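You operate a simulated robot arm through the tools that you are given. There is no shell and no other tool. Be economical: measure what you need, move in short steps, check, and stop when the job is done.

The job below is to be done with a simulated two-armed robot. You get a single attempt, and the scene is never put back.

Task
Take the sprig wad and put it on the white table top. Take the rubbing block and put it on the rough bat. Take the plaster whisk and put it on the slab bench top. Put the slip brush on the finishing bench top away on the slab bench top. Fetch the seam smoother and stand it on the test tile. Take the wetting sponge and leave it on the ware bench top. Do these in any order. Set down upright: rubbing block, seam smoother.

It is judged by the outcome, as a careful person would: the job done as asked, and still so three seconds after it is handed in. It fails if anything else is knocked over, pushed out of place, dropped, spilled or broken.

Robot
Two 7-joint arms with fingered hands on one trunk, on a base that drives. Base frame: it is fixed to the floor where the robot stands at the start and does not move with it; the origin is under the middle of the robot, x ahead of it, y to its left, z up; the surface under the hand at the start is at about z = 0.78. Readings come in m, degrees, newtons and seconds.
The left shoulder is at the start at [0.061, 0.182, 1.173], the right one opposite. With the tool pointing down near the work surface each hand reaches from about 0.1 to 0.8 m from the robot's upright axis, wherever it stands, measured 20 degrees to its own side. Places, roughly: plaster whisk (5x5x19 cm) [1.5, 8.5, 0.9]; rough bat (17x21x2 cm) [2, 8.6, 0.8]; rubbing block (6x9x12 cm) [1.7, 8.6, 0.8]; seam smoother (4x6x12 cm) [1.3, 6, 0.8]; slab bench top [1.4, 5.3, 0.8]; slip brush (5x5x15 cm) [1, 8.5, 0.8]; sprig wad (5x4x2 cm) [0.5, 0.1, 0.8]; test tile (8x8x2 cm) [0.7, 8.6, 0.8]; ware bench top [-0.6, 5.4, 0.7]; wetting sponge (6x6x15 cm) [-0.8, 5.7, 0.5]; white table top [0.3, -1.9, 0.8]. Payload 3.8 kg a hand.
Tool frame (each hand has its own): the origin (TCP) lies between the finger pads and is the grasp point; the fingertips stand 0.03 m ahead of it; z points along the fingers, y is the line along which they close. The gripper opens to 0.104 m. The gripper's body begins 0.035 m behind the TCP. The gripper is a hand of 4 fingers: y runs from the thumb to the fingers, the wrist lies at [-0.017, -0.104, -0.178] in the tool frame.
Orientation is told as [roll, pitch, yaw] about the base's x, y, z axes, in that order, counted from this pose: with the fingers straight down and the wrist toward the robot, the tool's x, y and z point along [0, 1, 0], [1, 0, 0] and [0, 0, -1] of the base frame.

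Tools
- The arms move only by the tool play_rows. It takes "left_series", "right_series" or both (then of equal length, played together; a hand with none holds still); each is text: rows parted by semicolons, each of 6 numbers parted by spaces: the shift along the tool's x, y, z in m, then the turn, a rotation vector about the tool's x, y, z in degrees. In form: tx ty tz wx wy wz; .... A call has 1 to 12 rows; each row shifts and turns the commanded pose from where the row before left it, along the tool's axes as they then stand. A row lasts 0.2 s, in which the tool goes at most 0.05 m and 8.6 degrees; a call with a longer step from one row to the next is refused whole. A pose out of reach is approached as far as the arm can. The call stops where the force on the tool passes 40 N (or 10 N more than at its start, if that is more) or the arm is blocked; 0.2 s more then pass. In this call time passes only in rows, and 0.2 s behind the last. The reply holds the time, the measured pose of the TCP, the force on the tool along the base axes, the opening and the grip force, in the units named above and with some noise, with the torque about the TCP (base axes, N m) and any sound that the robot's microphone picked up, and new pictures: "views" is both (left out), scene, wrist or none (wrist: the cameras of the hands that moved).
- Cameras (640 x 400 px; columns grow to the right, rows downward): "scene" is now at [0.145, 0.0337, 1.3397]; the picture's right is [0.46, -0.89, 0.00], its down [-0.55, -0.28, -0.78] and it looks along [0.70, 0.36, -0.62] (base axes); focal length 284 px, centre (320, 200). "left" rides on the left gripper at [-0.066, -0.09, -0.126] in its tool frame; the picture's right is [-0.78, -0.30, 0.56], its down [0.57, -0.70, 0.43] and it looks along [0.26, 0.65, 0.71] (tool axes); focal length 275 px, centre (320, 200). "right" rides on the right gripper at [0.066, -0.09, -0.125] in its tool frame; the picture's right is [-0.78, 0.30, -0.56], its down [-0.57, -0.70, 0.42] and it looks along [-0.27, 0.65, 0.71] (tool axes); focal length 275 px, centre (320, 200). There is no depth. A picture from a camera that has moved, and an enlarged one, comes with that camera's place and axes in the base frame and with its lens. The place of the scene camera against the robot may be out by one fixed shift of up to 0.012 m in any direction.
- slide_trunk(by): slides the trunk up (or, below 0, down) by that many m; the arms and the scene camera ride with it, the base frame stays. It gives what a move gives, with no picture.
- base_move(legs): drives the robot by 1 to 6 legs, each [ahead, left, turn to the left] in m, m and degrees, along the robot's own axes; the way and the turn of a leg run together, so that a leg with both is an arc; at most 1.5 m and 180 degrees a leg. The arms and the cameras ride along, it lands a little off, and it stops where it bumps. It gives what a move gives, and a new picture of the scene camera.
- move_fingers(index, middle, ring, thumb_bend, thumb_turn, hand): sets how far each is bent, from 0 (flat) to 100 (curled in); at 30 the hand is open as for a grip, at 70 the pads meet at the TCP. One left out holds its place. A second passes; each finger stops where it meets its share of the squeeze, and holds until it gets a number again. It is the only way to open and close the hand. It gives what a move gives, with no picture; readings hold the bend of each and the force on the fingers (four entries, about 0 where the hand has none), thumb and palm. thumb_turn goes from beside the hand (0) to across from the fingers (100), as for a grip.
- aim_head(pan, tilt): turns the head with the scene camera to pan (to the left, within 86 degrees either way) and tilt (down, from -29 to 69), counted from straight ahead of the robot. It gives what a move gives, and a new picture of the scene camera.
- inspect(camera, box): a new picture of the part [left, top, right, bottom] of that camera's present view, enlarged. It takes no simulated time.
- hand_in(): hands the job in; it is judged then, once.

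Go step by step. Nothing tells you exact positions but the pictures and the camera data: compare them with the known pose of the tool, close in by small moves and look again before you grip or let go. The budget is 186 turns and 260 pictures, counting those below and the enlarged ones. Unless the task says otherwise, let go and move clear before handing in.

The tools are called as name(argument=value, ...) on one line, values as JSON. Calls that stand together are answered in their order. play_rows: Moves the arms, as the interface text tells. Its arguments: {"type":"object","properties":{"left_series":{"type":"string"},"right_series":{"type":"string"},"views":{"type":"string","enum":["both","scene","wrist","none"]}},"required":[]} The other tools are called the same way: slide_trunk (by) slides the trunk up or down; move_fingers (index, middle, ring, thumb_bend, thumb_turn, hand) moves the fingers one by one; base_move (legs) drives the base; aim_head (pan, tilt) turns the head that bears the scene camera; inspect (camera, box) takes an enlarged picture of a part of a camera's view; hand_in () hands the job in.

At the start:

```text
time_s: 0.0
left_eef_pos: [0.4257, 0.3244, 1.078]
left_orientation: [-0.1, 0.1, 0.2]
left_ft_force: [0.6, -0.7, 0.0]
left_torque: [0.02, -0.01, 0.0]
left_gripper_width: 0.1039
left_grasp_force: 0.1
left_shape: jaw
left_bend: [30.0, 30.0, 30.0, 30.0, 97.0]
left_finger forces: [0.1, 0.0, 0.0, 0.0, 0.0, 0.0]
right_eef_pos: [0.496, -0.0144, 1.0834]
right_orientation: [0.0, 0.1, 0.0]
right_ft_force: [0.8, 0.5, 0.0]
right_torque: [0.01, 0.01, 0.02]
right_gripper_width: 0.1035
right_grasp_force: 0.1
right_shape: jaw
right_bend: [30.0, 30.0, 30.0, 30.0, 97.0]
right_finger forces: [0.0, 0.0, 0.0, 0.0, 0.0, 0.0]
trunk travel left (down, up): [-0.325, 0.431]
robot x, y, heading: [-0.0005, 0.0009, -0.0]
head pan, tilt: [27.1, 38.4]
```

scene: 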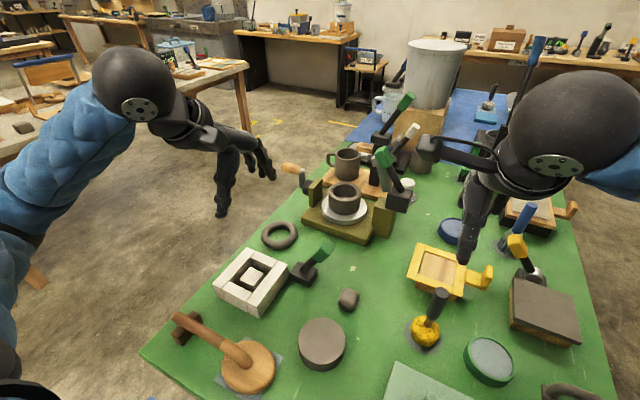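
right: 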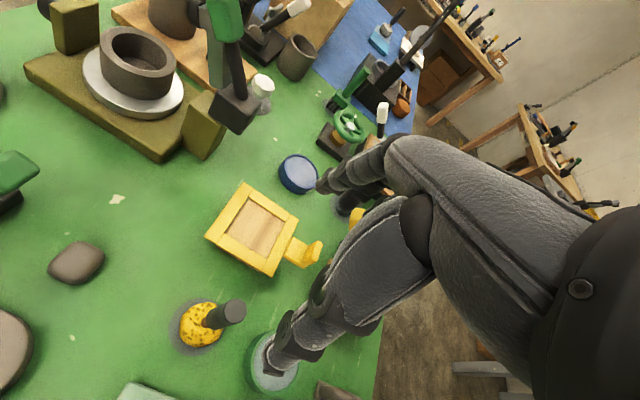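
left: 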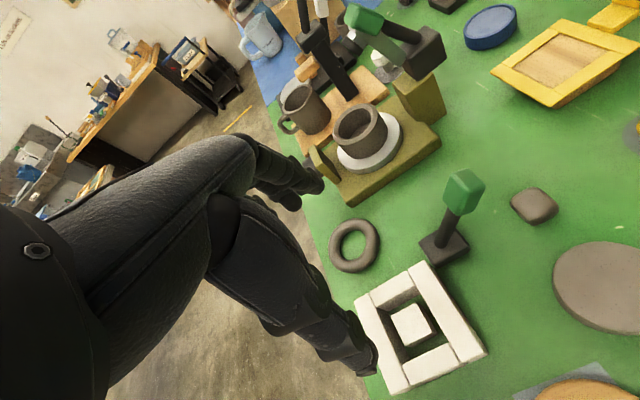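

The wad is the small brown lump near (0.482, 0.143); both cameras agree on that. I'll bring the right hand over it at a safe height, part-close the hand and look again.

play_rows(right_series="0.04 -0.003 0 0 0 0;0.04 -0.003 0 0 0 0;0.04 -0.004 0 0 0 0;0.037 -0.004 0 0 0 0;0 0 0.045 0 0 0;0 0 0.045 0 0 0;0 0 0.04 0 0 0;0 0 0.02 0 0 0", views="both")

move_fingers(hand="right", index=42, middle=42, ring=42, thumb_bend=42)

```text
time_s: 1.8
left_eef_pos: [0.4261, 0.3251, 1.0796]
left_orientation: [-0.1, 0.1, 0.2]
left_ft_force: [-0.8, -0.1, -0.3]
left_torque: [0.02, 0.0, -0.01]
left_gripper_width: 0.1037
left_grasp_force: 0.2
left_shape: jaw
left_bend: [30.0, 30.0, 30.0, 30.0, 97.0]
left_finger forces: [0.0, 0.0, 0.0, 0.0, 0.0, 0.1]
right_eef_pos: [0.4827, 0.1421, 0.9329]
right_orientation: [0.0, 0.0, 0.0]
right_ft_force: [-0.4, 0.6, 0.2]
right_torque: [-0.05, -0.02, -0.02]
right_gripper_width: 0.1036
right_grasp_force: 0.1
right_shape: jaw
right_bend: [30.0, 30.0, 30.0, 30.0, 97.0]
right_finger forces: [0.1, 0.0, 0.0, 0.0, 0.0, 0.0]
trunk travel left (down, up): [-0.325, 0.431]
robot x, y, heading: [0.0013, -0.0017, -0.1]
head pan, tilt: [27.1, 38.4]
camera scene: at [0.1449, 0.034, 1.3397], right [0.46, -0.89, 0.0], down [-0.55, -0.28, -0.78], along [0.7, 0.36, -0.62], focal length 284 px, centre (320, 200)
camera right: at [0.3926, 0.2105, 1.058], right [0.3, -0.78, 0.56], down [-0.7, -0.57, -0.42], along [0.65, -0.27, -0.71], focal length 275 px, centre (320, 200)
```

scene: 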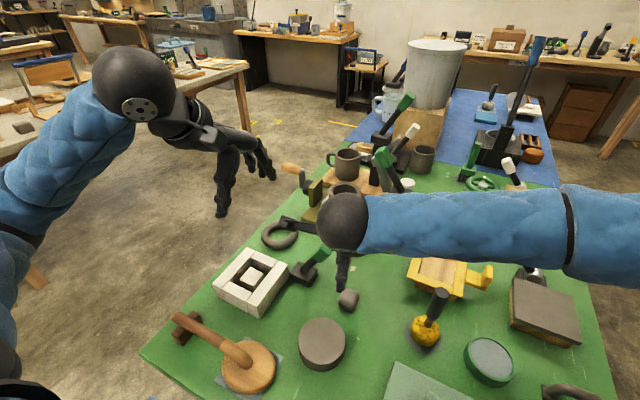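
right: 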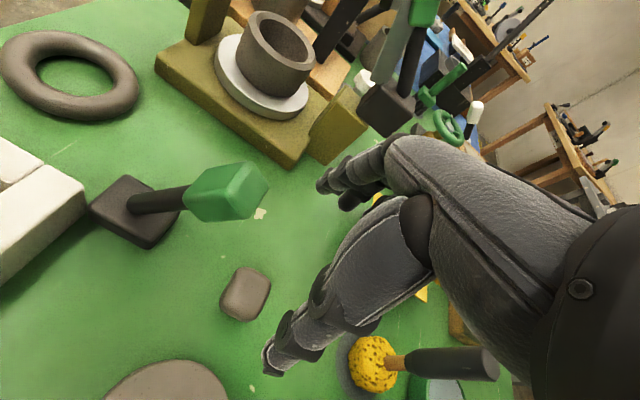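

```text
time_s: 2.8
left_eef_pos: [0.4256, 0.3251, 1.0784]
left_orientation: [0.0, 0.2, 0.1]
left_ft_force: [-0.3, 0.2, -0.9]
left_torque: [0.01, 0.01, -0.01]
left_gripper_width: 0.1037
left_grasp_force: 0.1
left_shape: jaw
left_bend: [30.0, 30.0, 30.0, 30.0, 97.0]
left_finger forces: [0.0, 0.1, 0.0, 0.1, 0.0, 0.0]
right_eef_pos: [0.4818, 0.1426, 0.9333]
right_orientation: [-0.1, 0.0, 0.0]
right_ft_force: [0.9, -0.5, 0.3]
right_torque: [-0.02, -0.01, -0.01]
right_gripper_width: 0.0749
right_grasp_force: 0.0
right_shape: fingers
right_bend: [42.0, 42.0, 42.0, 42.0, 97.0]
right_finger forces: [0.0, 0.1, 0.0, 0.0, 0.1, 0.0]
trunk travel left (down, up): [-0.325, 0.431]
robot x, y, heading: [-0.0027, -0.0047, 0.2]
head pan, tilt: [27.1, 38.4]
```

The wad is dead under the TCP at (0.481, 0.1425). I'll go straight down.

play_rows(right_series="0 0 0.04 0 0 0;0 0 0.04 0 0 0;0 0 0.02 0 0 0;0 0 0.012 0 0 0", views="wrist")

```text
time_s: 3.8
left_eef_pos: [0.4253, 0.3237, 1.0782]
left_orientation: [0.1, 0.2, 0.1]
left_ft_force: [0.3, 0.0, -0.9]
left_torque: [0.0, -0.02, -0.03]
left_gripper_width: 0.1041
left_grasp_force: 0.0
left_shape: jaw
left_bend: [30.0, 30.0, 30.0, 30.0, 97.0]
left_finger forces: [0.1, 0.0, 0.1, 0.0, 0.0, 0.0]
right_eef_pos: [0.4828, 0.1431, 0.8191]
right_orientation: [0.0, 0.1, 0.0]
right_ft_force: [0.1, 0.0, 0.5]
right_torque: [-0.02, 0.03, 0.02]
right_gripper_width: 0.0748
right_grasp_force: 0.1
right_shape: fingers
right_bend: [42.0, 42.0, 42.0, 42.0, 97.0]
right_finger forces: [0.0, 0.0, 0.0, 0.1, 0.0, 0.0]
trunk travel left (down, up): [-0.325, 0.431]
robot x, y, heading: [-0.0026, 0.0009, 0.2]
head pan, tilt: [27.1, 38.4]
camera right: at [0.3927, 0.2102, 0.945], right [0.3, -0.78, 0.56], down [-0.7, -0.57, -0.42], along [0.65, -0.27, -0.71], focal length 275 px, centre (320, 200)
```

right: 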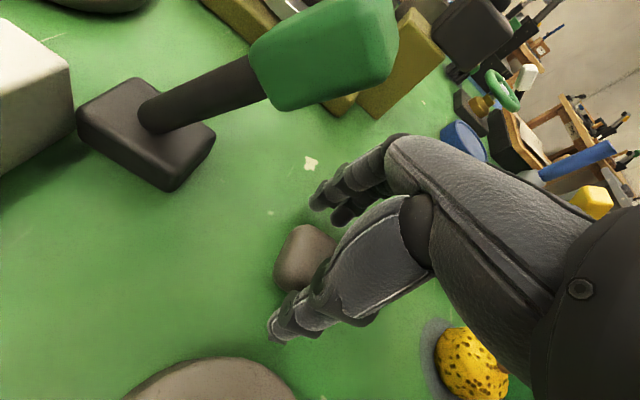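

The wad lies between thumb and fingers. I'll lower a touch more and close.

play_rows(right_series="0.002 0 0.006 0 0 0", views="none")

move_fingers(hand="right", index=72, middle=72, ring=72, thumb_bend=72)

play_rows(right_series="0 0 -0.03 0 0 0;0 0 -0.04 0 0 0;0 0 -0.05 0 0 0;0 0 -0.05 0 0 0;0 0 -0.05 0 0 0", views="wrist")

```text
time_s: 4.2
left_eef_pos: [0.4258, 0.3241, 1.0784]
left_orientation: [0.1, 0.0, 0.0]
left_ft_force: [0.3, 0.1, 0.3]
left_torque: [0.0, 0.03, 0.0]
left_gripper_width: 0.1037
left_grasp_force: 0.1
left_shape: jaw
left_bend: [30.0, 30.0, 30.0, 30.0, 97.0]
left_finger forces: [0.0, 0.0, 0.1, 0.0, 0.0, 0.1]
right_eef_pos: [0.4833, 0.1439, 0.8137]
right_orientation: [-0.1, 0.0, -0.2]
right_ft_force: [-0.3, -0.4, 1.7]
right_torque: [-0.03, -0.06, -0.07]
right_gripper_width: 0.0747
right_grasp_force: 1.5
right_shape: fingers
right_bend: [42.0, 42.0, 42.0, 42.0, 97.0]
right_finger forces: [0.1, 1.9, 0.0, 0.0, 0.0, 0.0]
trunk travel left (down, up): [-0.325, 0.431]
robot x, y, heading: [0.0004, 0.0023, -0.1]
head pan, tilt: [27.1, 38.4]
```

```text
time_s: 5.2
left_eef_pos: [0.4259, 0.3259, 1.0785]
left_orientation: [0.0, 0.0, 0.0]
left_ft_force: [0.5, -0.4, -0.3]
left_torque: [0.01, 0.02, -0.01]
left_gripper_width: 0.1036
left_grasp_force: 0.0
left_shape: jaw
left_bend: [30.0, 30.0, 30.0, 30.0, 97.0]
left_finger forces: [0.0, 0.0, 0.0, 0.0, 0.1, 0.1]
right_eef_pos: [0.4833, 0.1446, 0.8139]
right_orientation: [0.0, 0.0, 0.0]
right_ft_force: [2.5, -0.8, 5.8]
right_torque: [0.0, -0.05, 0.02]
right_gripper_width: 0.0448
right_grasp_force: 16.3
right_shape: fingers
right_bend: [55.0, 56.0, 72.0, 54.0, 96.0]
right_finger forces: [8.5, 9.9, 0.0, 0.1, 14.6, 0.0]
trunk travel left (down, up): [-0.325, 0.431]
robot x, y, heading: [0.0006, -0.0017, -0.3]
head pan, tilt: [27.1, 38.4]
```

```text
time_s: 6.4
left_eef_pos: [0.4254, 0.3257, 1.0796]
left_orientation: [-0.1, 0.0, 0.1]
left_ft_force: [-0.1, -0.9, 0.2]
left_torque: [-0.01, 0.0, 0.0]
left_gripper_width: 0.1037
left_grasp_force: 0.2
left_shape: jaw
left_bend: [30.0, 30.0, 30.0, 30.0, 97.0]
left_finger forces: [0.1, 0.1, 0.0, 0.0, 0.1, 0.1]
right_eef_pos: [0.4815, 0.1436, 1.0352]
right_orientation: [0.0, 0.2, 0.0]
right_ft_force: [0.2, 0.4, -0.8]
right_torque: [0.0, 0.01, 0.0]
right_gripper_width: 0.0444
right_grasp_force: 14.6
right_shape: fingers
right_bend: [55.0, 57.0, 72.0, 54.0, 96.0]
right_finger forces: [7.6, 7.2, 0.0, 0.0, 14.7, 0.0]
trunk travel left (down, up): [-0.325, 0.431]
robot x, y, heading: [0.0023, -0.0016, -0.0]
head pan, tilt: [27.1, 38.4]
camera right: at [0.3924, 0.211, 1.1605], right [0.3, -0.78, 0.56], down [-0.7, -0.57, -0.42], along [0.65, -0.27, -0.71], focal length 275 px, centre (320, 200)
```

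right: 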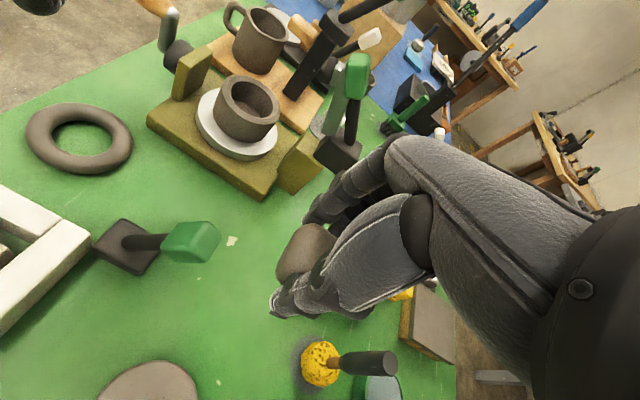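

The wad is held. Next I look right for the white table.

aim_head(pan=-80, tilt=25)

aim_head(pan=80, tilt=15)

aim_head(pan=0, tilt=45)

```text
time_s: 8.2
left_eef_pos: [0.426, 0.3247, 1.0789]
left_orientation: [0.0, 0.1, 0.1]
left_ft_force: [0.0, -0.9, -0.9]
left_torque: [0.01, -0.01, 0.0]
left_gripper_width: 0.1038
left_grasp_force: 0.1
left_shape: jaw
left_bend: [30.0, 30.0, 30.0, 30.0, 97.0]
left_finger forces: [0.0, 0.0, 0.0, 0.0, 0.0, 0.0]
right_eef_pos: [0.4835, 0.1443, 1.0343]
right_orientation: [0.0, 0.2, 0.0]
right_ft_force: [-0.1, 0.3, -1.2]
right_torque: [0.0, 0.01, -0.02]
right_gripper_width: 0.0446
right_grasp_force: 14.3
right_shape: fingers
right_bend: [55.0, 57.0, 72.0, 54.0, 96.0]
right_finger forces: [7.6, 7.2, 0.0, 0.0, 14.7, 0.0]
trunk travel left (down, up): [-0.325, 0.431]
robot x, y, heading: [0.0042, -0.0006, 0.0]
head pan, tilt: [-80.0, 25.0]
camera scene: at [0.0845, -0.0962, 1.3606], right [-0.98, -0.17, 0.0], down [-0.07, 0.42, -0.91], along [0.16, -0.89, -0.42], focal length 284 px, centre (320, 200)
```

scene: 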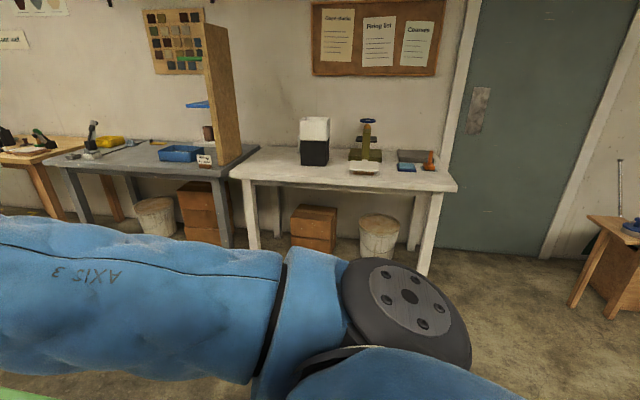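

```text
time_s: 10.7
left_eef_pos: [0.425, 0.3247, 1.0781]
left_orientation: [0.1, 0.2, 0.0]
left_ft_force: [-0.2, 0.6, 0.0]
left_torque: [-0.01, 0.0, -0.02]
left_gripper_width: 0.1039
left_grasp_force: 0.1
left_shape: jaw
left_bend: [30.0, 30.0, 30.0, 30.0, 97.0]
left_finger forces: [0.0, 0.0, 0.0, 0.1, 0.0, 0.0]
right_eef_pos: [0.4831, 0.1439, 1.0336]
right_orientation: [0.0, 0.2, 0.0]
right_ft_force: [-0.1, 0.8, -0.4]
right_torque: [0.02, 0.01, 0.02]
right_gripper_width: 0.0445
right_grasp_force: 14.7
right_shape: fingers
right_bend: [55.0, 57.0, 72.0, 54.0, 96.0]
right_finger forces: [7.5, 7.3, 0.0, 0.0, 14.6, 0.0]
trunk travel left (down, up): [-0.325, 0.431]
robot x, y, heading: [-0.0011, -0.0022, -0.0]
head pan, tilt: [80.0, 15.0]
camera scene: at [0.0847, 0.0865, 1.3768], right [0.98, -0.17, 0.0], down [-0.05, -0.26, -0.97], along [0.17, 0.95, -0.26], focal length 284 px, centre (320, 200)
```

scene: 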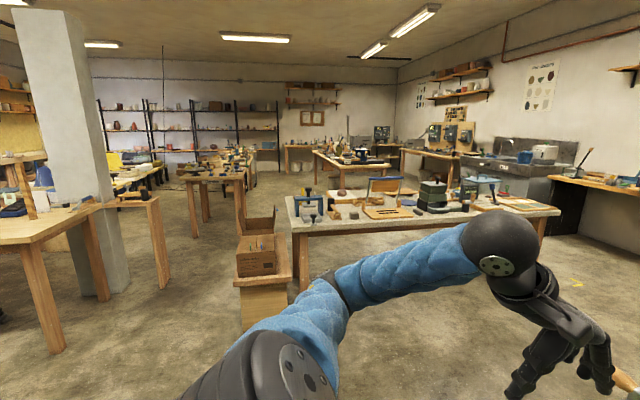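

```text
time_s: 12.2
left_eef_pos: [0.4256, 0.3255, 1.0783]
left_orientation: [0.0, 0.1, 0.2]
left_ft_force: [-0.3, 0.1, 0.1]
left_torque: [-0.01, 0.02, -0.01]
left_gripper_width: 0.1038
left_grasp_force: 0.1
left_shape: jaw
left_bend: [30.0, 30.0, 30.0, 30.0, 97.0]
left_finger forces: [0.0, 0.1, 0.0, 0.1, 0.1, 0.1]
right_eef_pos: [0.4822, 0.1432, 1.0347]
right_orientation: [0.0, 0.0, 0.0]
right_ft_force: [0.9, 0.2, -1.8]
right_torque: [-0.01, -0.01, 0.01]
right_gripper_width: 0.0442
right_grasp_force: 14.6
right_shape: fingers
right_bend: [55.0, 57.0, 72.0, 54.0, 96.0]
right_finger forces: [7.5, 7.2, 0.1, 0.0, 14.7, 0.0]
trunk travel left (down, up): [-0.325, 0.431]
robot x, y, heading: [0.0011, -0.0006, -0.0]
head pan, tilt: [0.0, 45.0]
camera scene: at [0.1498, -0.0054, 1.33], right [0.0, -1.0, 0.0], down [-0.71, 0.0, -0.71], along [0.71, 0.0, -0.71], focal length 284 px, centre (320, 200)
```

scene: 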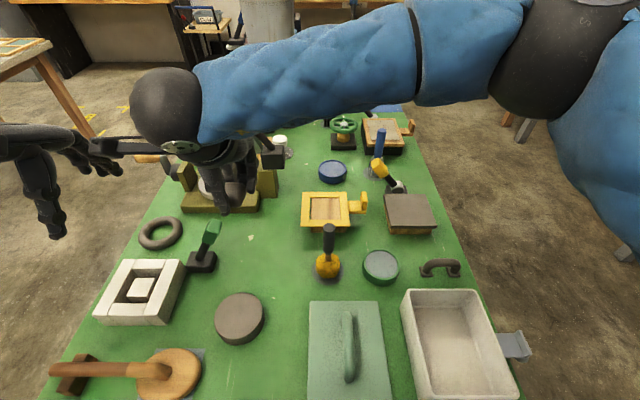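

The wad goes on the white table, whose near edge is about y=-1.5. I'll back off, turn right, drive along and look.

base_move(legs=[[-0.35, 0, 0], [0, 0, -90], [0.9, 0, 0], [0, 0.6, 0]])

```text
time_s: 25.7
left_eef_pos: [0.5826, -1.33, 1.078]
left_orientation: [-0.2, 0.1, -90.0]
left_ft_force: [0.9, -0.1, 0.6]
left_torque: [-0.04, 0.02, -0.04]
left_gripper_width: 0.1037
left_grasp_force: 0.1
left_shape: jaw
left_bend: [30.0, 30.0, 30.0, 30.0, 97.0]
left_finger forces: [0.0, 0.0, 0.0, 0.1, 0.0, 0.0]
right_eef_pos: [0.403, -1.3879, 1.0343]
right_orientation: [0.0, 0.0, -90.2]
right_ft_force: [0.0, 0.3, -0.5]
right_torque: [0.01, 0.01, -0.01]
right_gripper_width: 0.0443
right_grasp_force: 14.5
right_shape: fingers
right_bend: [55.0, 57.0, 72.0, 54.0, 96.0]
right_finger forces: [7.3, 7.0, 0.1, 0.0, 14.2, 0.0]
trunk travel left (down, up): [-0.325, 0.431]
robot x, y, heading: [0.2577, -0.9007, -90.2]
head pan, tilt: [0.0, 45.0]
camera scene: at [0.265, -1.0541, 1.33], right [-1.0, 0.0, 0.0], down [0.0, 0.71, -0.71], along [0.0, -0.71, -0.71], focal length 284 px, centre (320, 200)
```

scene: 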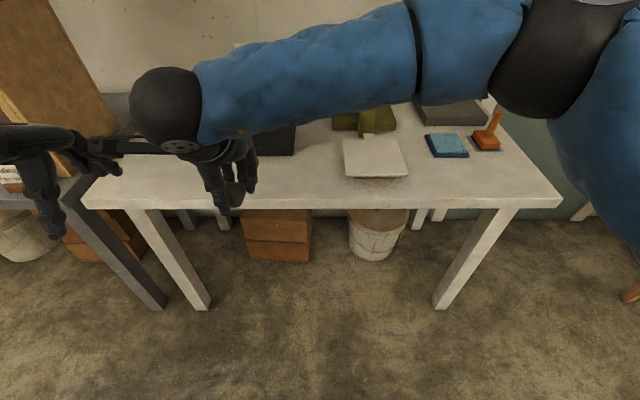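

Clear spot on the table is around (0.41, -1.67), with its edge near y=-1.575. I'll drive a bit closer and reach out.

base_move(legs=[[0.22, 0, 0]])

play_rows(right_series="0 0.04 0 0 0 0;0 0.03 0.02 0 0 0;0 0 0.05 0 0 0;0 0 0.05 0 0 0;0 0 0.04 0 0 0", views="both")

```text
time_s: 27.4
left_eef_pos: [0.5845, -1.5515, 1.0791]
left_orientation: [0.1, 0.1, -90.1]
left_ft_force: [-0.6, 0.5, 0.2]
left_torque: [0.04, 0.01, -0.01]
left_gripper_width: 0.1037
left_grasp_force: 0.1
left_shape: jaw
left_bend: [30.0, 30.0, 30.0, 30.0, 97.0]
left_finger forces: [0.0, 0.0, 0.1, 0.0, 0.0, 0.1]
right_eef_pos: [0.4025, -1.6085, 1.0344]
right_orientation: [-0.1, 0.1, -90.0]
right_ft_force: [0.1, 0.7, -0.1]
right_torque: [0.02, 0.01, 0.0]
right_gripper_width: 0.0442
right_grasp_force: 14.2
right_shape: fingers
right_bend: [56.0, 57.0, 72.0, 54.0, 96.0]
right_finger forces: [7.4, 7.0, 0.0, 0.0, 14.4, 0.0]
trunk travel left (down, up): [-0.325, 0.431]
robot x, y, heading: [0.2605, -1.1242, -90.0]
head pan, tilt: [0.0, 45.0]
camera scene: at [0.264, -1.2756, 1.3298], right [-1.0, 0.0, 0.0], down [0.0, 0.71, -0.71], along [0.0, -0.71, -0.71], focal length 284 px, centre (320, 200)
```

scene: 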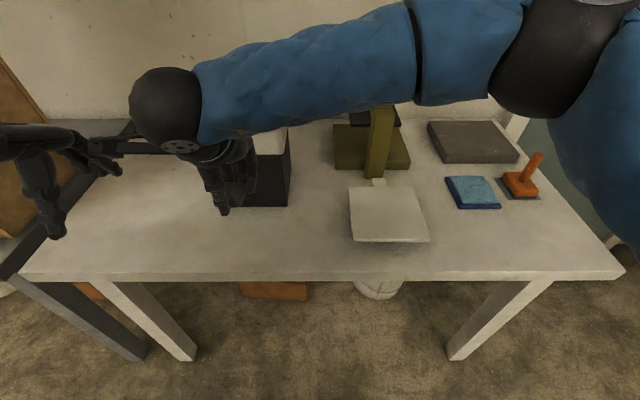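

```text
time_s: 28.6
left_eef_pos: [0.5835, -1.5512, 1.0787]
left_orientation: [-0.1, 0.1, -90.1]
left_ft_force: [-0.7, 0.1, -0.4]
left_torque: [-0.03, 0.0, 0.01]
left_gripper_width: 0.1037
left_grasp_force: 0.0
left_shape: jaw
left_bend: [30.0, 30.0, 30.0, 30.0, 97.0]
left_finger forces: [0.0, 0.1, 0.0, 0.0, 0.0, 0.0]
right_eef_pos: [0.4027, -1.6764, 0.8739]
right_orientation: [0.0, 0.0, -90.1]
right_ft_force: [-0.1, -0.7, -1.1]
right_torque: [0.03, 0.02, 0.0]
right_gripper_width: 0.044
right_grasp_force: 14.6
right_shape: fingers
right_bend: [56.0, 57.0, 72.0, 54.0, 96.0]
right_finger forces: [7.3, 7.0, 0.0, 0.1, 14.3, 0.1]
trunk travel left (down, up): [-0.325, 0.431]
robot x, y, heading: [0.2569, -1.1213, -90.0]
head pan, tilt: [0.0, 45.0]
camera scene: at [0.2642, -1.2745, 1.33], right [-1.0, 0.0, 0.0], down [0.0, 0.71, -0.71], along [0.0, -0.71, -0.71], focal length 284 px, centre (320, 200)
camera right: at [0.4681, -1.5859, 0.9992], right [-0.78, -0.3, 0.56], down [-0.57, 0.7, -0.42], along [-0.27, -0.65, -0.71], focal length 275 px, centre (320, 200)
```

scene: 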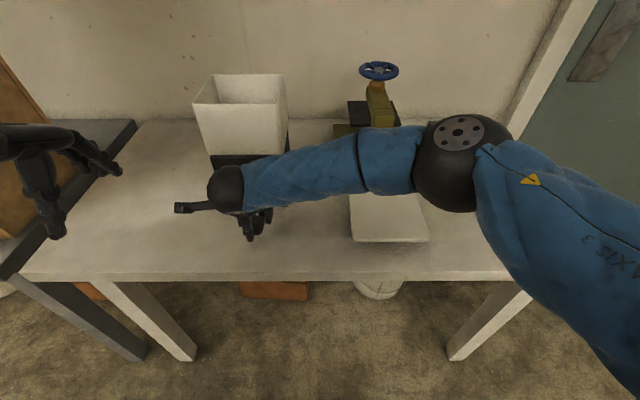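
right: 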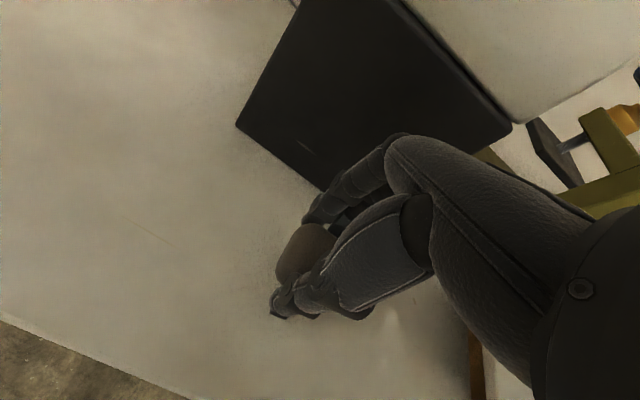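

The dark box front is at about y=-1.80. I'll shift back and left slightly for clearance, then lower onto the table by feel.

play_rows(right_series="0.03 -0.012 0 0 0 0;0.02 0 0.02 0 0 0;0 0 0.02 0 0 0;0 0 0.01 0 0 0;0 0 0.005 0 0 0", views="wrist")

```text
time_s: 29.7
left_eef_pos: [0.5827, -1.5494, 1.0791]
left_orientation: [-0.1, 0.0, -90.0]
left_ft_force: [-0.2, -0.3, -0.2]
left_torque: [0.05, 0.0, 0.01]
left_gripper_width: 0.1036
left_grasp_force: 0.0
left_shape: jaw
left_bend: [30.0, 30.0, 30.0, 30.0, 97.0]
left_finger forces: [0.0, 0.1, 0.1, 0.0, 0.0, 0.0]
right_eef_pos: [0.4531, -1.6676, 0.8319]
right_orientation: [0.9, -0.9, -89.5]
right_ft_force: [-3.3, 5.3, 19.7]
right_torque: [0.3, -0.01, 0.01]
right_gripper_width: 0.044
right_grasp_force: 20.7
right_shape: fingers
right_bend: [58.0, 58.0, 72.0, 54.0, 96.0]
right_finger forces: [13.6, 9.3, 0.1, 0.1, 18.2, 0.0]
right hand out of reach, approached as far as the arm can: row 4
trunk travel left (down, up): [-0.325, 0.431]
robot x, y, heading: [0.2626, -1.1253, -90.2]
head pan, tilt: [0.0, 45.0]
stopped in row 5 (right hand): the force on the tool passed its limit at 45 N (the readings are from after the stop); the commanded pose is now the measured one
camera right: at [0.5168, -1.5744, 0.9578], right [-0.78, -0.29, 0.55], down [-0.57, 0.69, -0.44], along [-0.25, -0.66, -0.71], focal length 275 px, centre (320, 200)
```

right: 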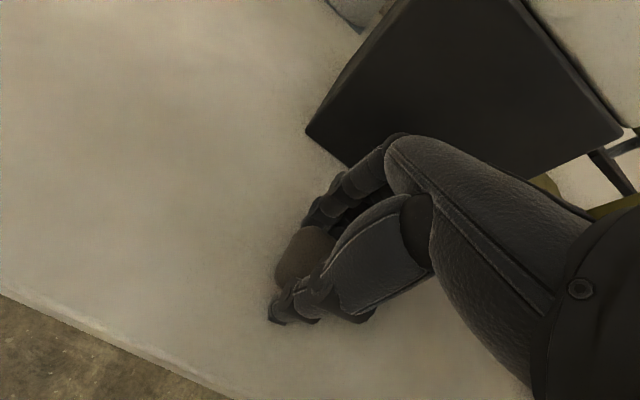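

It is touching the table. Release.

move_fingers(hand="right", index=42, middle=42, ring=42, thumb_bend=42)

play_rows(right_series="0 0 -0.03 0 0 0;0 0 -0.05 0 0 0;0 0 -0.05 0 0 0;0 0 -0.05 0 0 0;0 -0.03 -0.04 0 0 0", views="wrist")

```text
time_s: 30.7
left_eef_pos: [0.5834, -1.5475, 1.0794]
left_orientation: [0.1, 0.0, -90.1]
left_ft_force: [-0.1, -0.9, 0.1]
left_torque: [0.0, -0.04, -0.03]
left_gripper_width: 0.1037
left_grasp_force: 0.0
left_shape: jaw
left_bend: [30.0, 30.0, 30.0, 30.0, 97.0]
left_finger forces: [0.0, 0.0, 0.0, 0.0, 0.0, 0.0]
right_eef_pos: [0.4521, -1.6673, 0.8318]
right_orientation: [0.7, -0.8, -89.5]
right_ft_force: [2.9, 1.7, 18.5]
right_torque: [0.17, -0.03, -0.03]
right_gripper_width: 0.0738
right_grasp_force: 9.3
right_shape: fingers
right_bend: [42.0, 45.0, 42.0, 42.0, 97.0]
right_finger forces: [0.2, 9.6, 0.0, 0.0, 9.2, 0.0]
trunk travel left (down, up): [-0.325, 0.431]
robot x, y, heading: [0.2593, -1.1216, -90.5]
head pan, tilt: [0.0, 45.0]
```

```text
time_s: 31.9
left_eef_pos: [0.5822, -1.5476, 1.0795]
left_orientation: [-0.1, 0.1, -89.9]
left_ft_force: [-0.2, -0.2, -0.5]
left_torque: [0.0, 0.02, 0.0]
left_gripper_width: 0.1037
left_grasp_force: 0.1
left_shape: jaw
left_bend: [30.0, 30.0, 30.0, 30.0, 97.0]
left_finger forces: [0.0, 0.1, 0.0, 0.0, 0.1, 0.0]
right_eef_pos: [0.4494, -1.6338, 1.0479]
right_orientation: [0.7, -0.7, -89.7]
right_ft_force: [-0.1, 0.9, 0.6]
right_torque: [-0.03, 0.01, 0.0]
right_gripper_width: 0.0743
right_grasp_force: 0.0
right_shape: fingers
right_bend: [42.0, 42.0, 42.0, 42.0, 97.0]
right_finger forces: [0.0, 0.1, 0.0, 0.0, 0.1, 0.0]
trunk travel left (down, up): [-0.325, 0.431]
robot x, y, heading: [0.2627, -1.1234, -89.9]
head pan, tilt: [0.0, 45.0]
camera right: at [0.5131, -1.5414, 1.1748], right [-0.78, -0.3, 0.55], down [-0.57, 0.69, -0.44], along [-0.25, -0.66, -0.71], focal length 275 px, centre (320, 200)
```

right: 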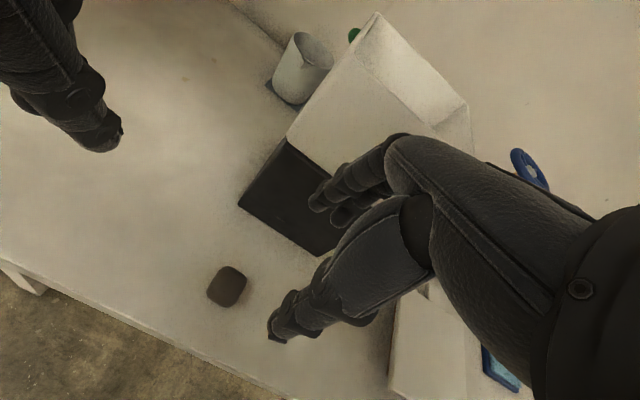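

The wad is on the white table. Next I drive toward the northern benches, keeping left of the green table, and look ahead.

base_move(legs=[[-0.25, -0.85, 0], [0, 0, 180], [1.4, 0, 0]])

aim_head(pan=0, tilt=22)

```text
time_s: 50.5
left_eef_pos: [-0.9079, 0.9524, 1.0788]
left_orientation: [0.0, 0.1, 89.7]
left_ft_force: [-0.4, 0.0, -0.3]
left_torque: [-0.01, 0.02, 0.04]
left_gripper_width: 0.1037
left_grasp_force: 0.1
left_shape: jaw
left_bend: [30.0, 30.0, 30.0, 30.0, 97.0]
left_finger forces: [0.0, 0.0, 0.1, 0.0, 0.0, 0.1]
right_eef_pos: [-0.7745, 1.0375, 1.0492]
right_orientation: [0.6, -0.6, 90.0]
right_ft_force: [-0.2, 0.2, -0.5]
right_torque: [-0.03, 0.0, -0.07]
right_gripper_width: 0.0741
right_grasp_force: 0.2
right_shape: fingers
right_bend: [42.0, 42.0, 42.0, 42.0, 97.0]
right_finger forces: [0.0, 0.0, 0.0, 0.0, 0.0, 0.1]
trunk travel left (down, up): [-0.325, 0.431]
robot x, y, heading: [-0.5848, 0.5256, 89.7]
head pan, tilt: [0.0, 45.0]
camera scene: at [-0.5806, 0.6644, 1.33], right [1.0, -0.01, 0.0], down [0.0, -0.71, -0.71], along [0.0, 0.71, -0.71], focal length 284 px, centre (320, 200)
```

scene: 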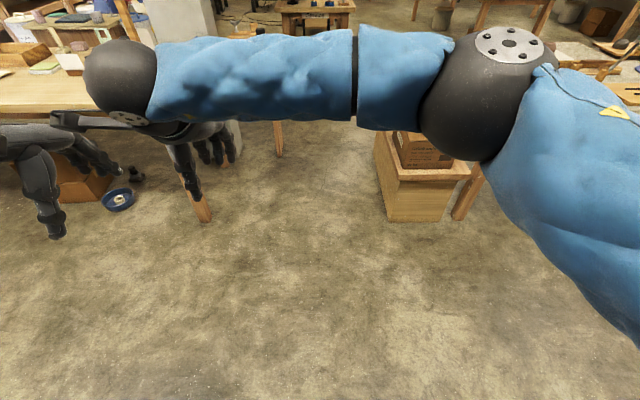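

```text
time_s: 51.4
left_eef_pos: [-0.9085, 0.9531, 1.0787]
left_orientation: [-0.1, 0.0, 89.6]
left_ft_force: [0.1, -0.3, -0.7]
left_torque: [0.02, -0.01, 0.01]
left_gripper_width: 0.1035
left_grasp_force: 0.0
left_shape: jaw
left_bend: [30.0, 30.0, 30.0, 30.0, 97.0]
left_finger forces: [0.0, 0.0, 0.0, 0.0, 0.0, 0.0]
right_eef_pos: [-0.7741, 1.0375, 1.0489]
right_orientation: [0.6, -0.7, 90.2]
right_ft_force: [-1.3, -0.2, -0.5]
right_torque: [-0.04, 0.01, 0.02]
right_gripper_width: 0.0741
right_grasp_force: 0.1
right_shape: fingers
right_bend: [42.0, 42.0, 42.0, 42.0, 97.0]
right_finger forces: [0.0, 0.0, 0.0, 0.1, 0.0, 0.1]
trunk travel left (down, up): [-0.325, 0.431]
robot x, y, heading: [-0.5869, 0.5236, 89.7]
head pan, tilt: [0.0, 22.0]
camera scene: at [-0.5806, 0.6757, 1.3654], right [1.0, -0.01, 0.0], down [0.0, -0.38, -0.93], along [0.01, 0.93, -0.38], focal length 284 px, centre (320, 200)
```

scene: 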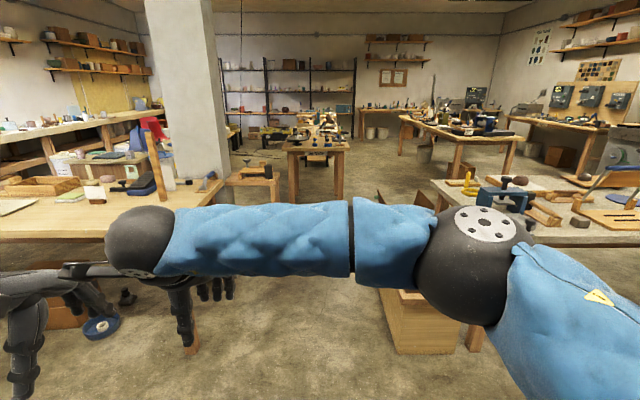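

I see the crate at x>-0.16 and the left table edge at x<-0.9, leaving a corridor at x≈-0.52. The ware bench is straight ahead and the slab bench ahead-right. I'll tuck the hands in and drive through.

play_rows(right_series="-0.045 -0.02 0 0 0 0;-0.045 -0.02 0 0 0 0;-0.045 -0.02 0 0 0 0;-0.045 -0.02 0 0 0 0;-0.045 -0.02 0 0 0 0;-0.045 0 0 0 0 0", left_series="0 0 0 0 0 0;0 0 0 0 0 0;-0.03 -0.01 0 0 0 0;-0.04 -0.01 0 0 0 0;-0.04 -0.01 0 0 0 0;-0.03 -0.01 0 0 0 0", views="none")

base_move(legs=[[1.2, -0.06, 0], [1.2, 0, 0]])

```text
time_s: 52.8
left_eef_pos: [-0.7644, 0.9188, 1.0827]
left_orientation: [0.1, 0.1, 89.7]
left_ft_force: [0.5, 0.0, 0.5]
left_torque: [0.01, 0.03, 0.01]
left_gripper_width: 0.1039
left_grasp_force: 0.1
left_shape: jaw
left_bend: [30.0, 30.0, 30.0, 30.0, 97.0]
left_finger forces: [0.1, 0.1, 0.0, 0.1, 0.1, 0.0]
left hand out of reach, approached as far as the arm can: row 6
right_eef_pos: [-0.5018, 0.9389, 1.0453]
right_orientation: [0.8, -0.7, 90.0]
right_ft_force: [0.7, -0.2, -0.1]
right_torque: [0.01, 0.0, 0.02]
right_gripper_width: 0.0743
right_grasp_force: 0.0
right_shape: fingers
right_bend: [42.0, 42.0, 42.0, 42.0, 97.0]
right_finger forces: [0.0, 0.0, 0.1, 0.0, 0.1, 0.0]
trunk travel left (down, up): [-0.325, 0.431]
robot x, y, heading: [-0.5873, 0.5229, 89.6]
head pan, tilt: [0.0, 22.0]
```

```text
time_s: 64.5
left_eef_pos: [-0.7003, 3.3149, 1.0819]
left_orientation: [0.0, 0.1, 90.4]
left_ft_force: [-0.5, -1.0, 0.7]
left_torque: [-0.02, -0.02, 0.01]
left_gripper_width: 0.1037
left_grasp_force: 0.0
left_shape: jaw
left_bend: [30.0, 30.0, 30.0, 30.0, 97.0]
left_finger forces: [0.0, 0.0, 0.0, 0.1, 0.0, 0.1]
right_eef_pos: [-0.4367, 3.3364, 1.0444]
right_orientation: [0.7, -0.6, 90.7]
right_ft_force: [0.7, 0.0, -0.5]
right_torque: [0.0, 0.02, -0.03]
right_gripper_width: 0.0743
right_grasp_force: 0.2
right_shape: fingers
right_bend: [42.0, 42.0, 42.0, 42.0, 97.0]
right_finger forces: [0.1, 0.0, 0.0, 0.0, 0.1, 0.0]
trunk travel left (down, up): [-0.325, 0.431]
robot x, y, heading: [-0.5167, 2.9201, 90.4]
head pan, tilt: [0.0, 22.0]
camera scene: at [-0.5114, 3.0723, 1.3654], right [1.0, 0.0, 0.0], down [0.0, -0.38, -0.93], along [0.0, 0.93, -0.38], focal length 284 px, centre (320, 200)
```

scene: 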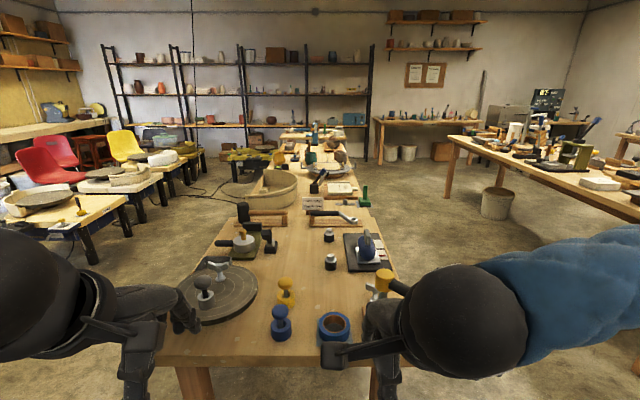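

The ware bench runs ahead (x -0.91..-0.31, from y≈3.56). The slab bench is to the right (left edge x≈1.0, y≈4.3–6.4). I'll go up the corridor between them to beside the seam smoother and face it.

base_move(legs=[[0, -0.85, 0], [1.45, 0, 0], [1.35, 0, 0], [0, 0, -90]])

aim_head(pan=0, tilt=35)

```text
time_s: 86.0
left_eef_pos: [0.7266, 5.9025, 1.0829]
left_orientation: [0.1, 0.1, 0.3]
left_ft_force: [0.6, -0.1, 0.2]
left_torque: [0.0, -0.01, -0.03]
left_gripper_width: 0.1038
left_grasp_force: 0.1
left_shape: jaw
left_bend: [30.0, 30.0, 30.0, 30.0, 97.0]
left_finger forces: [0.1, 0.0, 0.0, 0.0, 0.1, 0.1]
right_eef_pos: [0.7488, 5.6423, 1.0451]
right_orientation: [0.7, -0.6, 0.7]
right_ft_force: [-0.5, 0.5, -0.5]
right_torque: [0.03, -0.02, 0.01]
right_gripper_width: 0.0741
right_grasp_force: 0.1
right_shape: fingers
right_bend: [42.0, 42.0, 42.0, 42.0, 97.0]
right_finger forces: [0.1, 0.1, 0.0, 0.0, 0.0, 0.0]
trunk travel left (down, up): [-0.325, 0.431]
robot x, y, heading: [0.336, 5.7169, 0.4]
head pan, tilt: [0.0, 22.0]
camera scene: at [0.496, 5.7137, 1.3654], right [0.0, -1.0, 0.0], down [-0.37, 0.0, -0.93], along [0.93, 0.0, -0.37], focal length 284 px, centre (320, 200)
```

scene: 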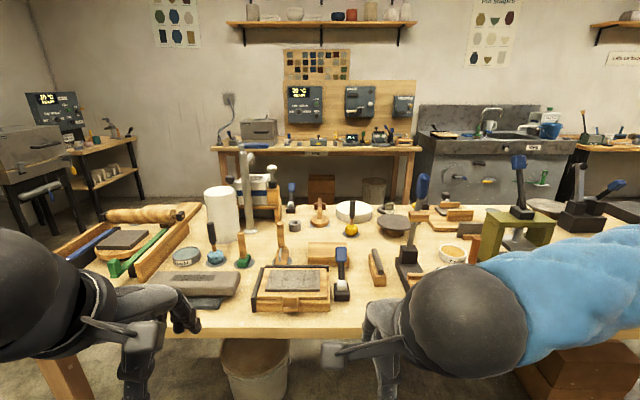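

```text
time_s: 86.8
left_eef_pos: [0.7267, 5.9029, 1.0835]
left_orientation: [0.0, 0.1, 0.2]
left_ft_force: [0.8, 0.4, 0.1]
left_torque: [-0.01, 0.01, 0.0]
left_gripper_width: 0.1037
left_grasp_force: 0.1
left_shape: jaw
left_bend: [30.0, 30.0, 30.0, 30.0, 97.0]
left_finger forces: [0.0, 0.0, 0.1, 0.1, 0.0, 0.0]
right_eef_pos: [0.7496, 5.641, 1.0452]
right_orientation: [0.6, -0.7, 0.6]
right_ft_force: [-0.1, -0.5, -0.2]
right_torque: [0.0, 0.0, 0.02]
right_gripper_width: 0.0741
right_grasp_force: 0.0
right_shape: fingers
right_bend: [42.0, 42.0, 42.0, 42.0, 97.0]
right_finger forces: [0.0, 0.0, 0.1, 0.1, 0.0, 0.1]
trunk travel left (down, up): [-0.325, 0.431]
robot x, y, heading: [0.3342, 5.7208, 0.2]
head pan, tilt: [0.0, 35.0]
camera scene: at [0.4912, 5.7138, 1.3449], right [0.0, -1.0, 0.0], down [-0.57, 0.0, -0.82], along [0.82, 0.0, -0.57], focal length 284 px, centre (320, 200)
```

scene: 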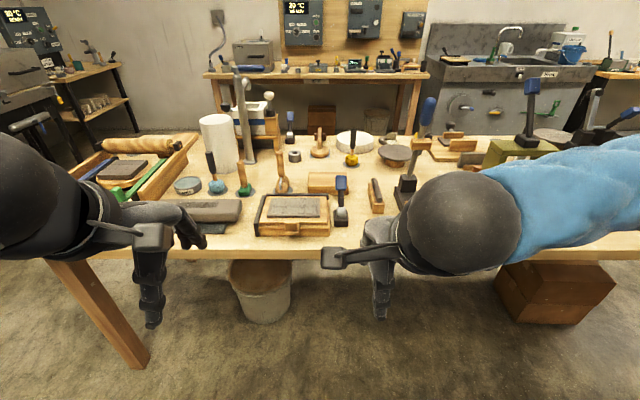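

The seam smoother should be around pixel (235,180) in this view. I'll zoom in.

inspect(camera="scene", box=[150, 80, 350, 240])

```text
2.50 times, centred on (250, 160) of scene
camera zoom: at [0.4912, 5.7138, 1.3449], right [0.0, -1.0, 0.0], down [-0.57, 0.0, -0.82], along [0.82, 0.0, -0.57], focal length 711 px, centre (495, 300)
```

zoom: 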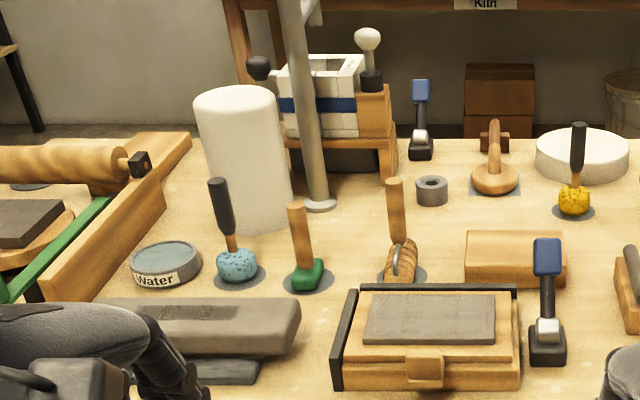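

The green-footed tool with wooden handle, base ≈(1.335, 5.985), is the seam smoother. I'll drive closer for the left hand.

base_move(legs=[[0.38, 0, 0]])

play_rows(left_series="0.03 0.04 0 0 0 0;0.03 0.04 0 0 0 0;0 0.04 0 0 0 0", views="both")

```text
time_s: 89.2
left_eef_pos: [1.1047, 5.9056, 1.0819]
left_orientation: [0.0, 0.2, 0.3]
left_ft_force: [0.3, -0.6, 0.1]
left_torque: [0.02, 0.01, 0.01]
left_gripper_width: 0.1036
left_grasp_force: 0.1
left_shape: jaw
left_bend: [30.0, 30.0, 30.0, 30.0, 97.0]
left_finger forces: [0.0, 0.1, 0.0, 0.0, 0.0, 0.0]
right_eef_pos: [1.1263, 5.6437, 1.0458]
right_orientation: [0.7, -0.6, 0.9]
right_ft_force: [0.1, 0.2, 0.9]
right_torque: [-0.02, 0.01, 0.02]
right_gripper_width: 0.0741
right_grasp_force: 0.1
right_shape: fingers
right_bend: [42.0, 42.0, 42.0, 42.0, 97.0]
right_finger forces: [0.0, 0.1, 0.1, 0.1, 0.1, 0.0]
trunk travel left (down, up): [-0.325, 0.431]
robot x, y, heading: [0.7123, 5.7188, 0.3]
head pan, tilt: [0.0, 35.0]
camera scene: at [0.8687, 5.7159, 1.3447], right [0.01, -1.0, 0.0], down [-0.57, 0.0, -0.82], along [0.82, 0.0, -0.57], focal length 284 px, centre (320, 200)
```

scene: 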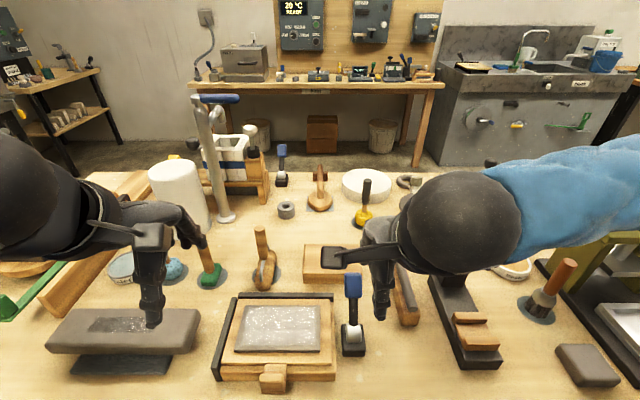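

```text
time_s: 90.0
left_eef_pos: [1.2245, 5.9659, 1.0808]
left_orientation: [0.0, 0.2, 0.3]
left_ft_force: [1.3, 0.3, 0.1]
left_torque: [-0.04, 0.05, 0.04]
left_gripper_width: 0.1038
left_grasp_force: 0.0
left_shape: jaw
left_bend: [30.0, 30.0, 30.0, 30.0, 97.0]
left_finger forces: [0.0, 0.0, 0.0, 0.0, 0.0, 0.0]
right_eef_pos: [1.126, 5.6435, 1.0438]
right_orientation: [0.6, -0.6, 0.8]
right_ft_force: [-0.2, 0.1, 0.1]
right_torque: [-0.01, 0.0, -0.04]
right_gripper_width: 0.0741
right_grasp_force: 0.1
right_shape: fingers
right_bend: [42.0, 42.0, 42.0, 42.0, 97.0]
right_finger forces: [0.0, 0.1, 0.0, 0.1, 0.0, 0.0]
trunk travel left (down, up): [-0.325, 0.431]
robot x, y, heading: [0.7113, 5.7215, 0.1]
head pan, tilt: [0.0, 35.0]
camera scene: at [0.8688, 5.7154, 1.3446], right [0.01, -1.0, 0.0], down [-0.57, 0.0, -0.82], along [0.82, 0.0, -0.57], focal length 284 px, centre (320, 200)
camera left: at [1.1353, 5.9007, 1.207], right [-0.29, -0.78, -0.56], down [-0.71, 0.57, -0.42], along [0.64, 0.27, -0.72], focal length 275 px, centre (320, 200)
```

scene: 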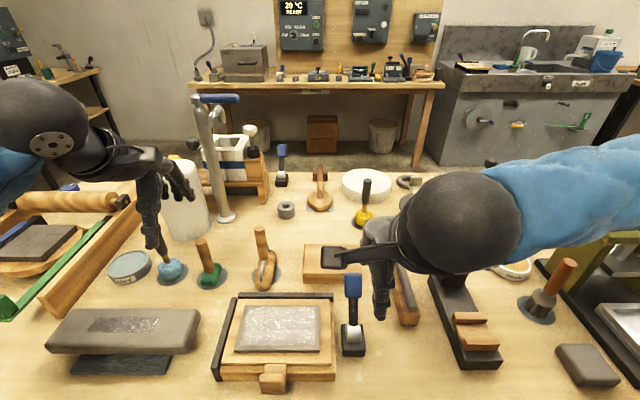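
left: 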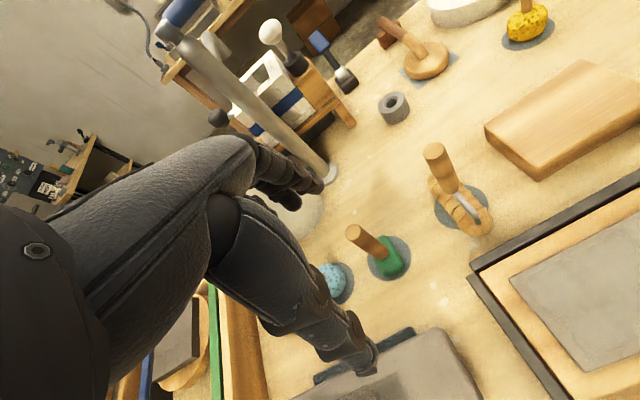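

The handle stands vertical at ≈(1.322, 5.987), top z≈0.90. I'll part-close the left hand, move over it and look.

move_fingers(hand="left", index=42, middle=42, ring=42, thumb_bend=42)

play_rows(left_series="0.01 0.045 0 0 0 0;0.011 0.045 0 0 0 0;0 0.008 0.04 0 0 0;0 0 0.04 0 0 0;0 0 0.04 0 0 0", views="both")

```text
time_s: 91.0
left_eef_pos: [1.2238, 5.9672, 1.0837]
left_orientation: [0.1, 0.0, 0.4]
left_ft_force: [-0.4, -0.3, 0.6]
left_torque: [0.03, 0.01, 0.03]
left_gripper_width: 0.0747
left_grasp_force: 0.1
left_shape: fingers
left_bend: [42.0, 42.0, 42.0, 42.0, 97.0]
left_finger forces: [0.1, 0.0, 0.1, 0.0, 0.0, 0.0]
right_eef_pos: [1.1245, 5.6421, 1.0455]
right_orientation: [0.5, -0.7, 0.7]
right_ft_force: [-0.4, -0.8, -0.2]
right_torque: [-0.04, 0.01, -0.02]
right_gripper_width: 0.0742
right_grasp_force: 0.2
right_shape: fingers
right_bend: [42.0, 42.0, 42.0, 42.0, 97.0]
right_finger forces: [0.0, 0.1, 0.0, 0.0, 0.1, 0.1]
trunk travel left (down, up): [-0.325, 0.431]
robot x, y, heading: [0.7084, 5.7205, 0.2]
head pan, tilt: [0.0, 35.0]
```

```text
time_s: 92.2
left_eef_pos: [1.3212, 5.9877, 0.9617]
left_orientation: [0.1, 0.1, 0.3]
left_ft_force: [-0.1, -0.1, -0.4]
left_torque: [0.02, -0.05, 0.01]
left_gripper_width: 0.0745
left_grasp_force: 0.2
left_shape: fingers
left_bend: [42.0, 42.0, 42.0, 42.0, 97.0]
left_finger forces: [0.0, 0.0, 0.0, 0.1, 0.1, 0.1]
right_eef_pos: [1.1257, 5.6432, 1.0453]
right_orientation: [0.6, -0.6, 0.8]
right_ft_force: [-0.2, 0.0, 0.1]
right_torque: [-0.01, 0.01, -0.02]
right_gripper_width: 0.0742
right_grasp_force: 0.0
right_shape: fingers
right_bend: [42.0, 42.0, 42.0, 42.0, 97.0]
right_finger forces: [0.0, 0.0, 0.0, 0.0, 0.0, 0.1]
trunk travel left (down, up): [-0.325, 0.431]
robot x, y, heading: [0.7137, 5.7154, 0.4]
head pan, tilt: [0.0, 35.0]
camera scene: at [0.8679, 5.7162, 1.3448], right [0.01, -1.0, 0.0], down [-0.57, 0.0, -0.82], along [0.82, 0.0, -0.57], focal length 284 px, centre (320, 200)
camera left: at [1.2318, 5.9218, 1.0875], right [-0.29, -0.78, -0.56], down [-0.71, 0.57, -0.42], along [0.65, 0.27, -0.71], focal length 275 px, centre (320, 200)
```

scene: 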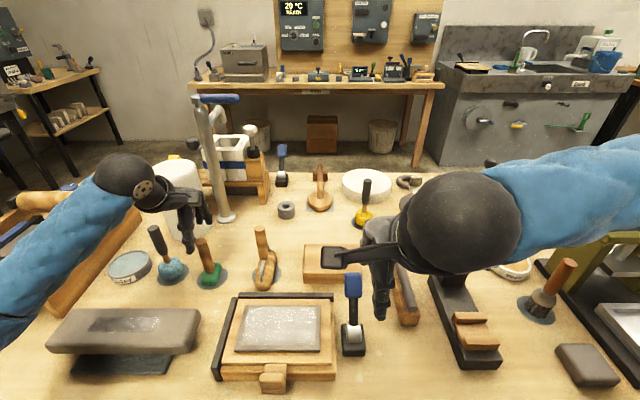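
left: 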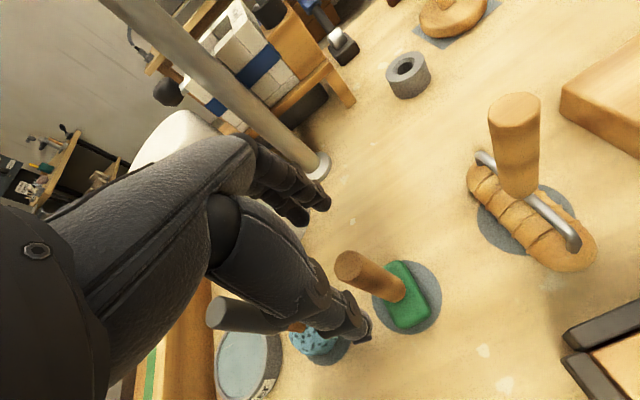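

The handle is right under the hand. Descending to grip it.

play_rows(left_series="0.001 0.001 0.04 0 0 0;0 0 0.03 0 0 0;0 0 0.02 0 0 0", views="wrist")

```text
time_s: 93.0
left_eef_pos: [1.3221, 5.9898, 0.8721]
left_orientation: [0.0, 0.1, 0.5]
left_ft_force: [0.8, 0.4, 0.3]
left_torque: [0.0, 0.02, 0.01]
left_gripper_width: 0.0747
left_grasp_force: 0.0
left_shape: fingers
left_bend: [42.0, 42.0, 42.0, 42.0, 97.0]
left_finger forces: [0.0, 0.0, 0.0, 0.0, 0.0, 0.0]
right_eef_pos: [1.1254, 5.6437, 1.0453]
right_orientation: [0.6, -0.6, 0.8]
right_ft_force: [-0.8, 0.3, -0.5]
right_torque: [-0.05, 0.03, 0.0]
right_gripper_width: 0.0743
right_grasp_force: 0.1
right_shape: fingers
right_bend: [42.0, 42.0, 42.0, 42.0, 97.0]
right_finger forces: [0.0, 0.1, 0.0, 0.0, 0.0, 0.1]
trunk travel left (down, up): [-0.325, 0.431]
robot x, y, heading: [0.7096, 5.7188, 0.1]
head pan, tilt: [0.0, 35.0]
camera left: at [1.2323, 5.9229, 0.9972], right [-0.29, -0.78, -0.56], down [-0.71, 0.57, -0.42], along [0.65, 0.27, -0.71], focal length 275 px, centre (320, 200)
```

left: 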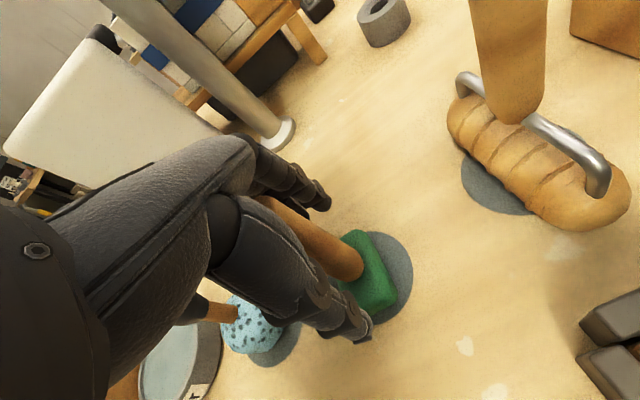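

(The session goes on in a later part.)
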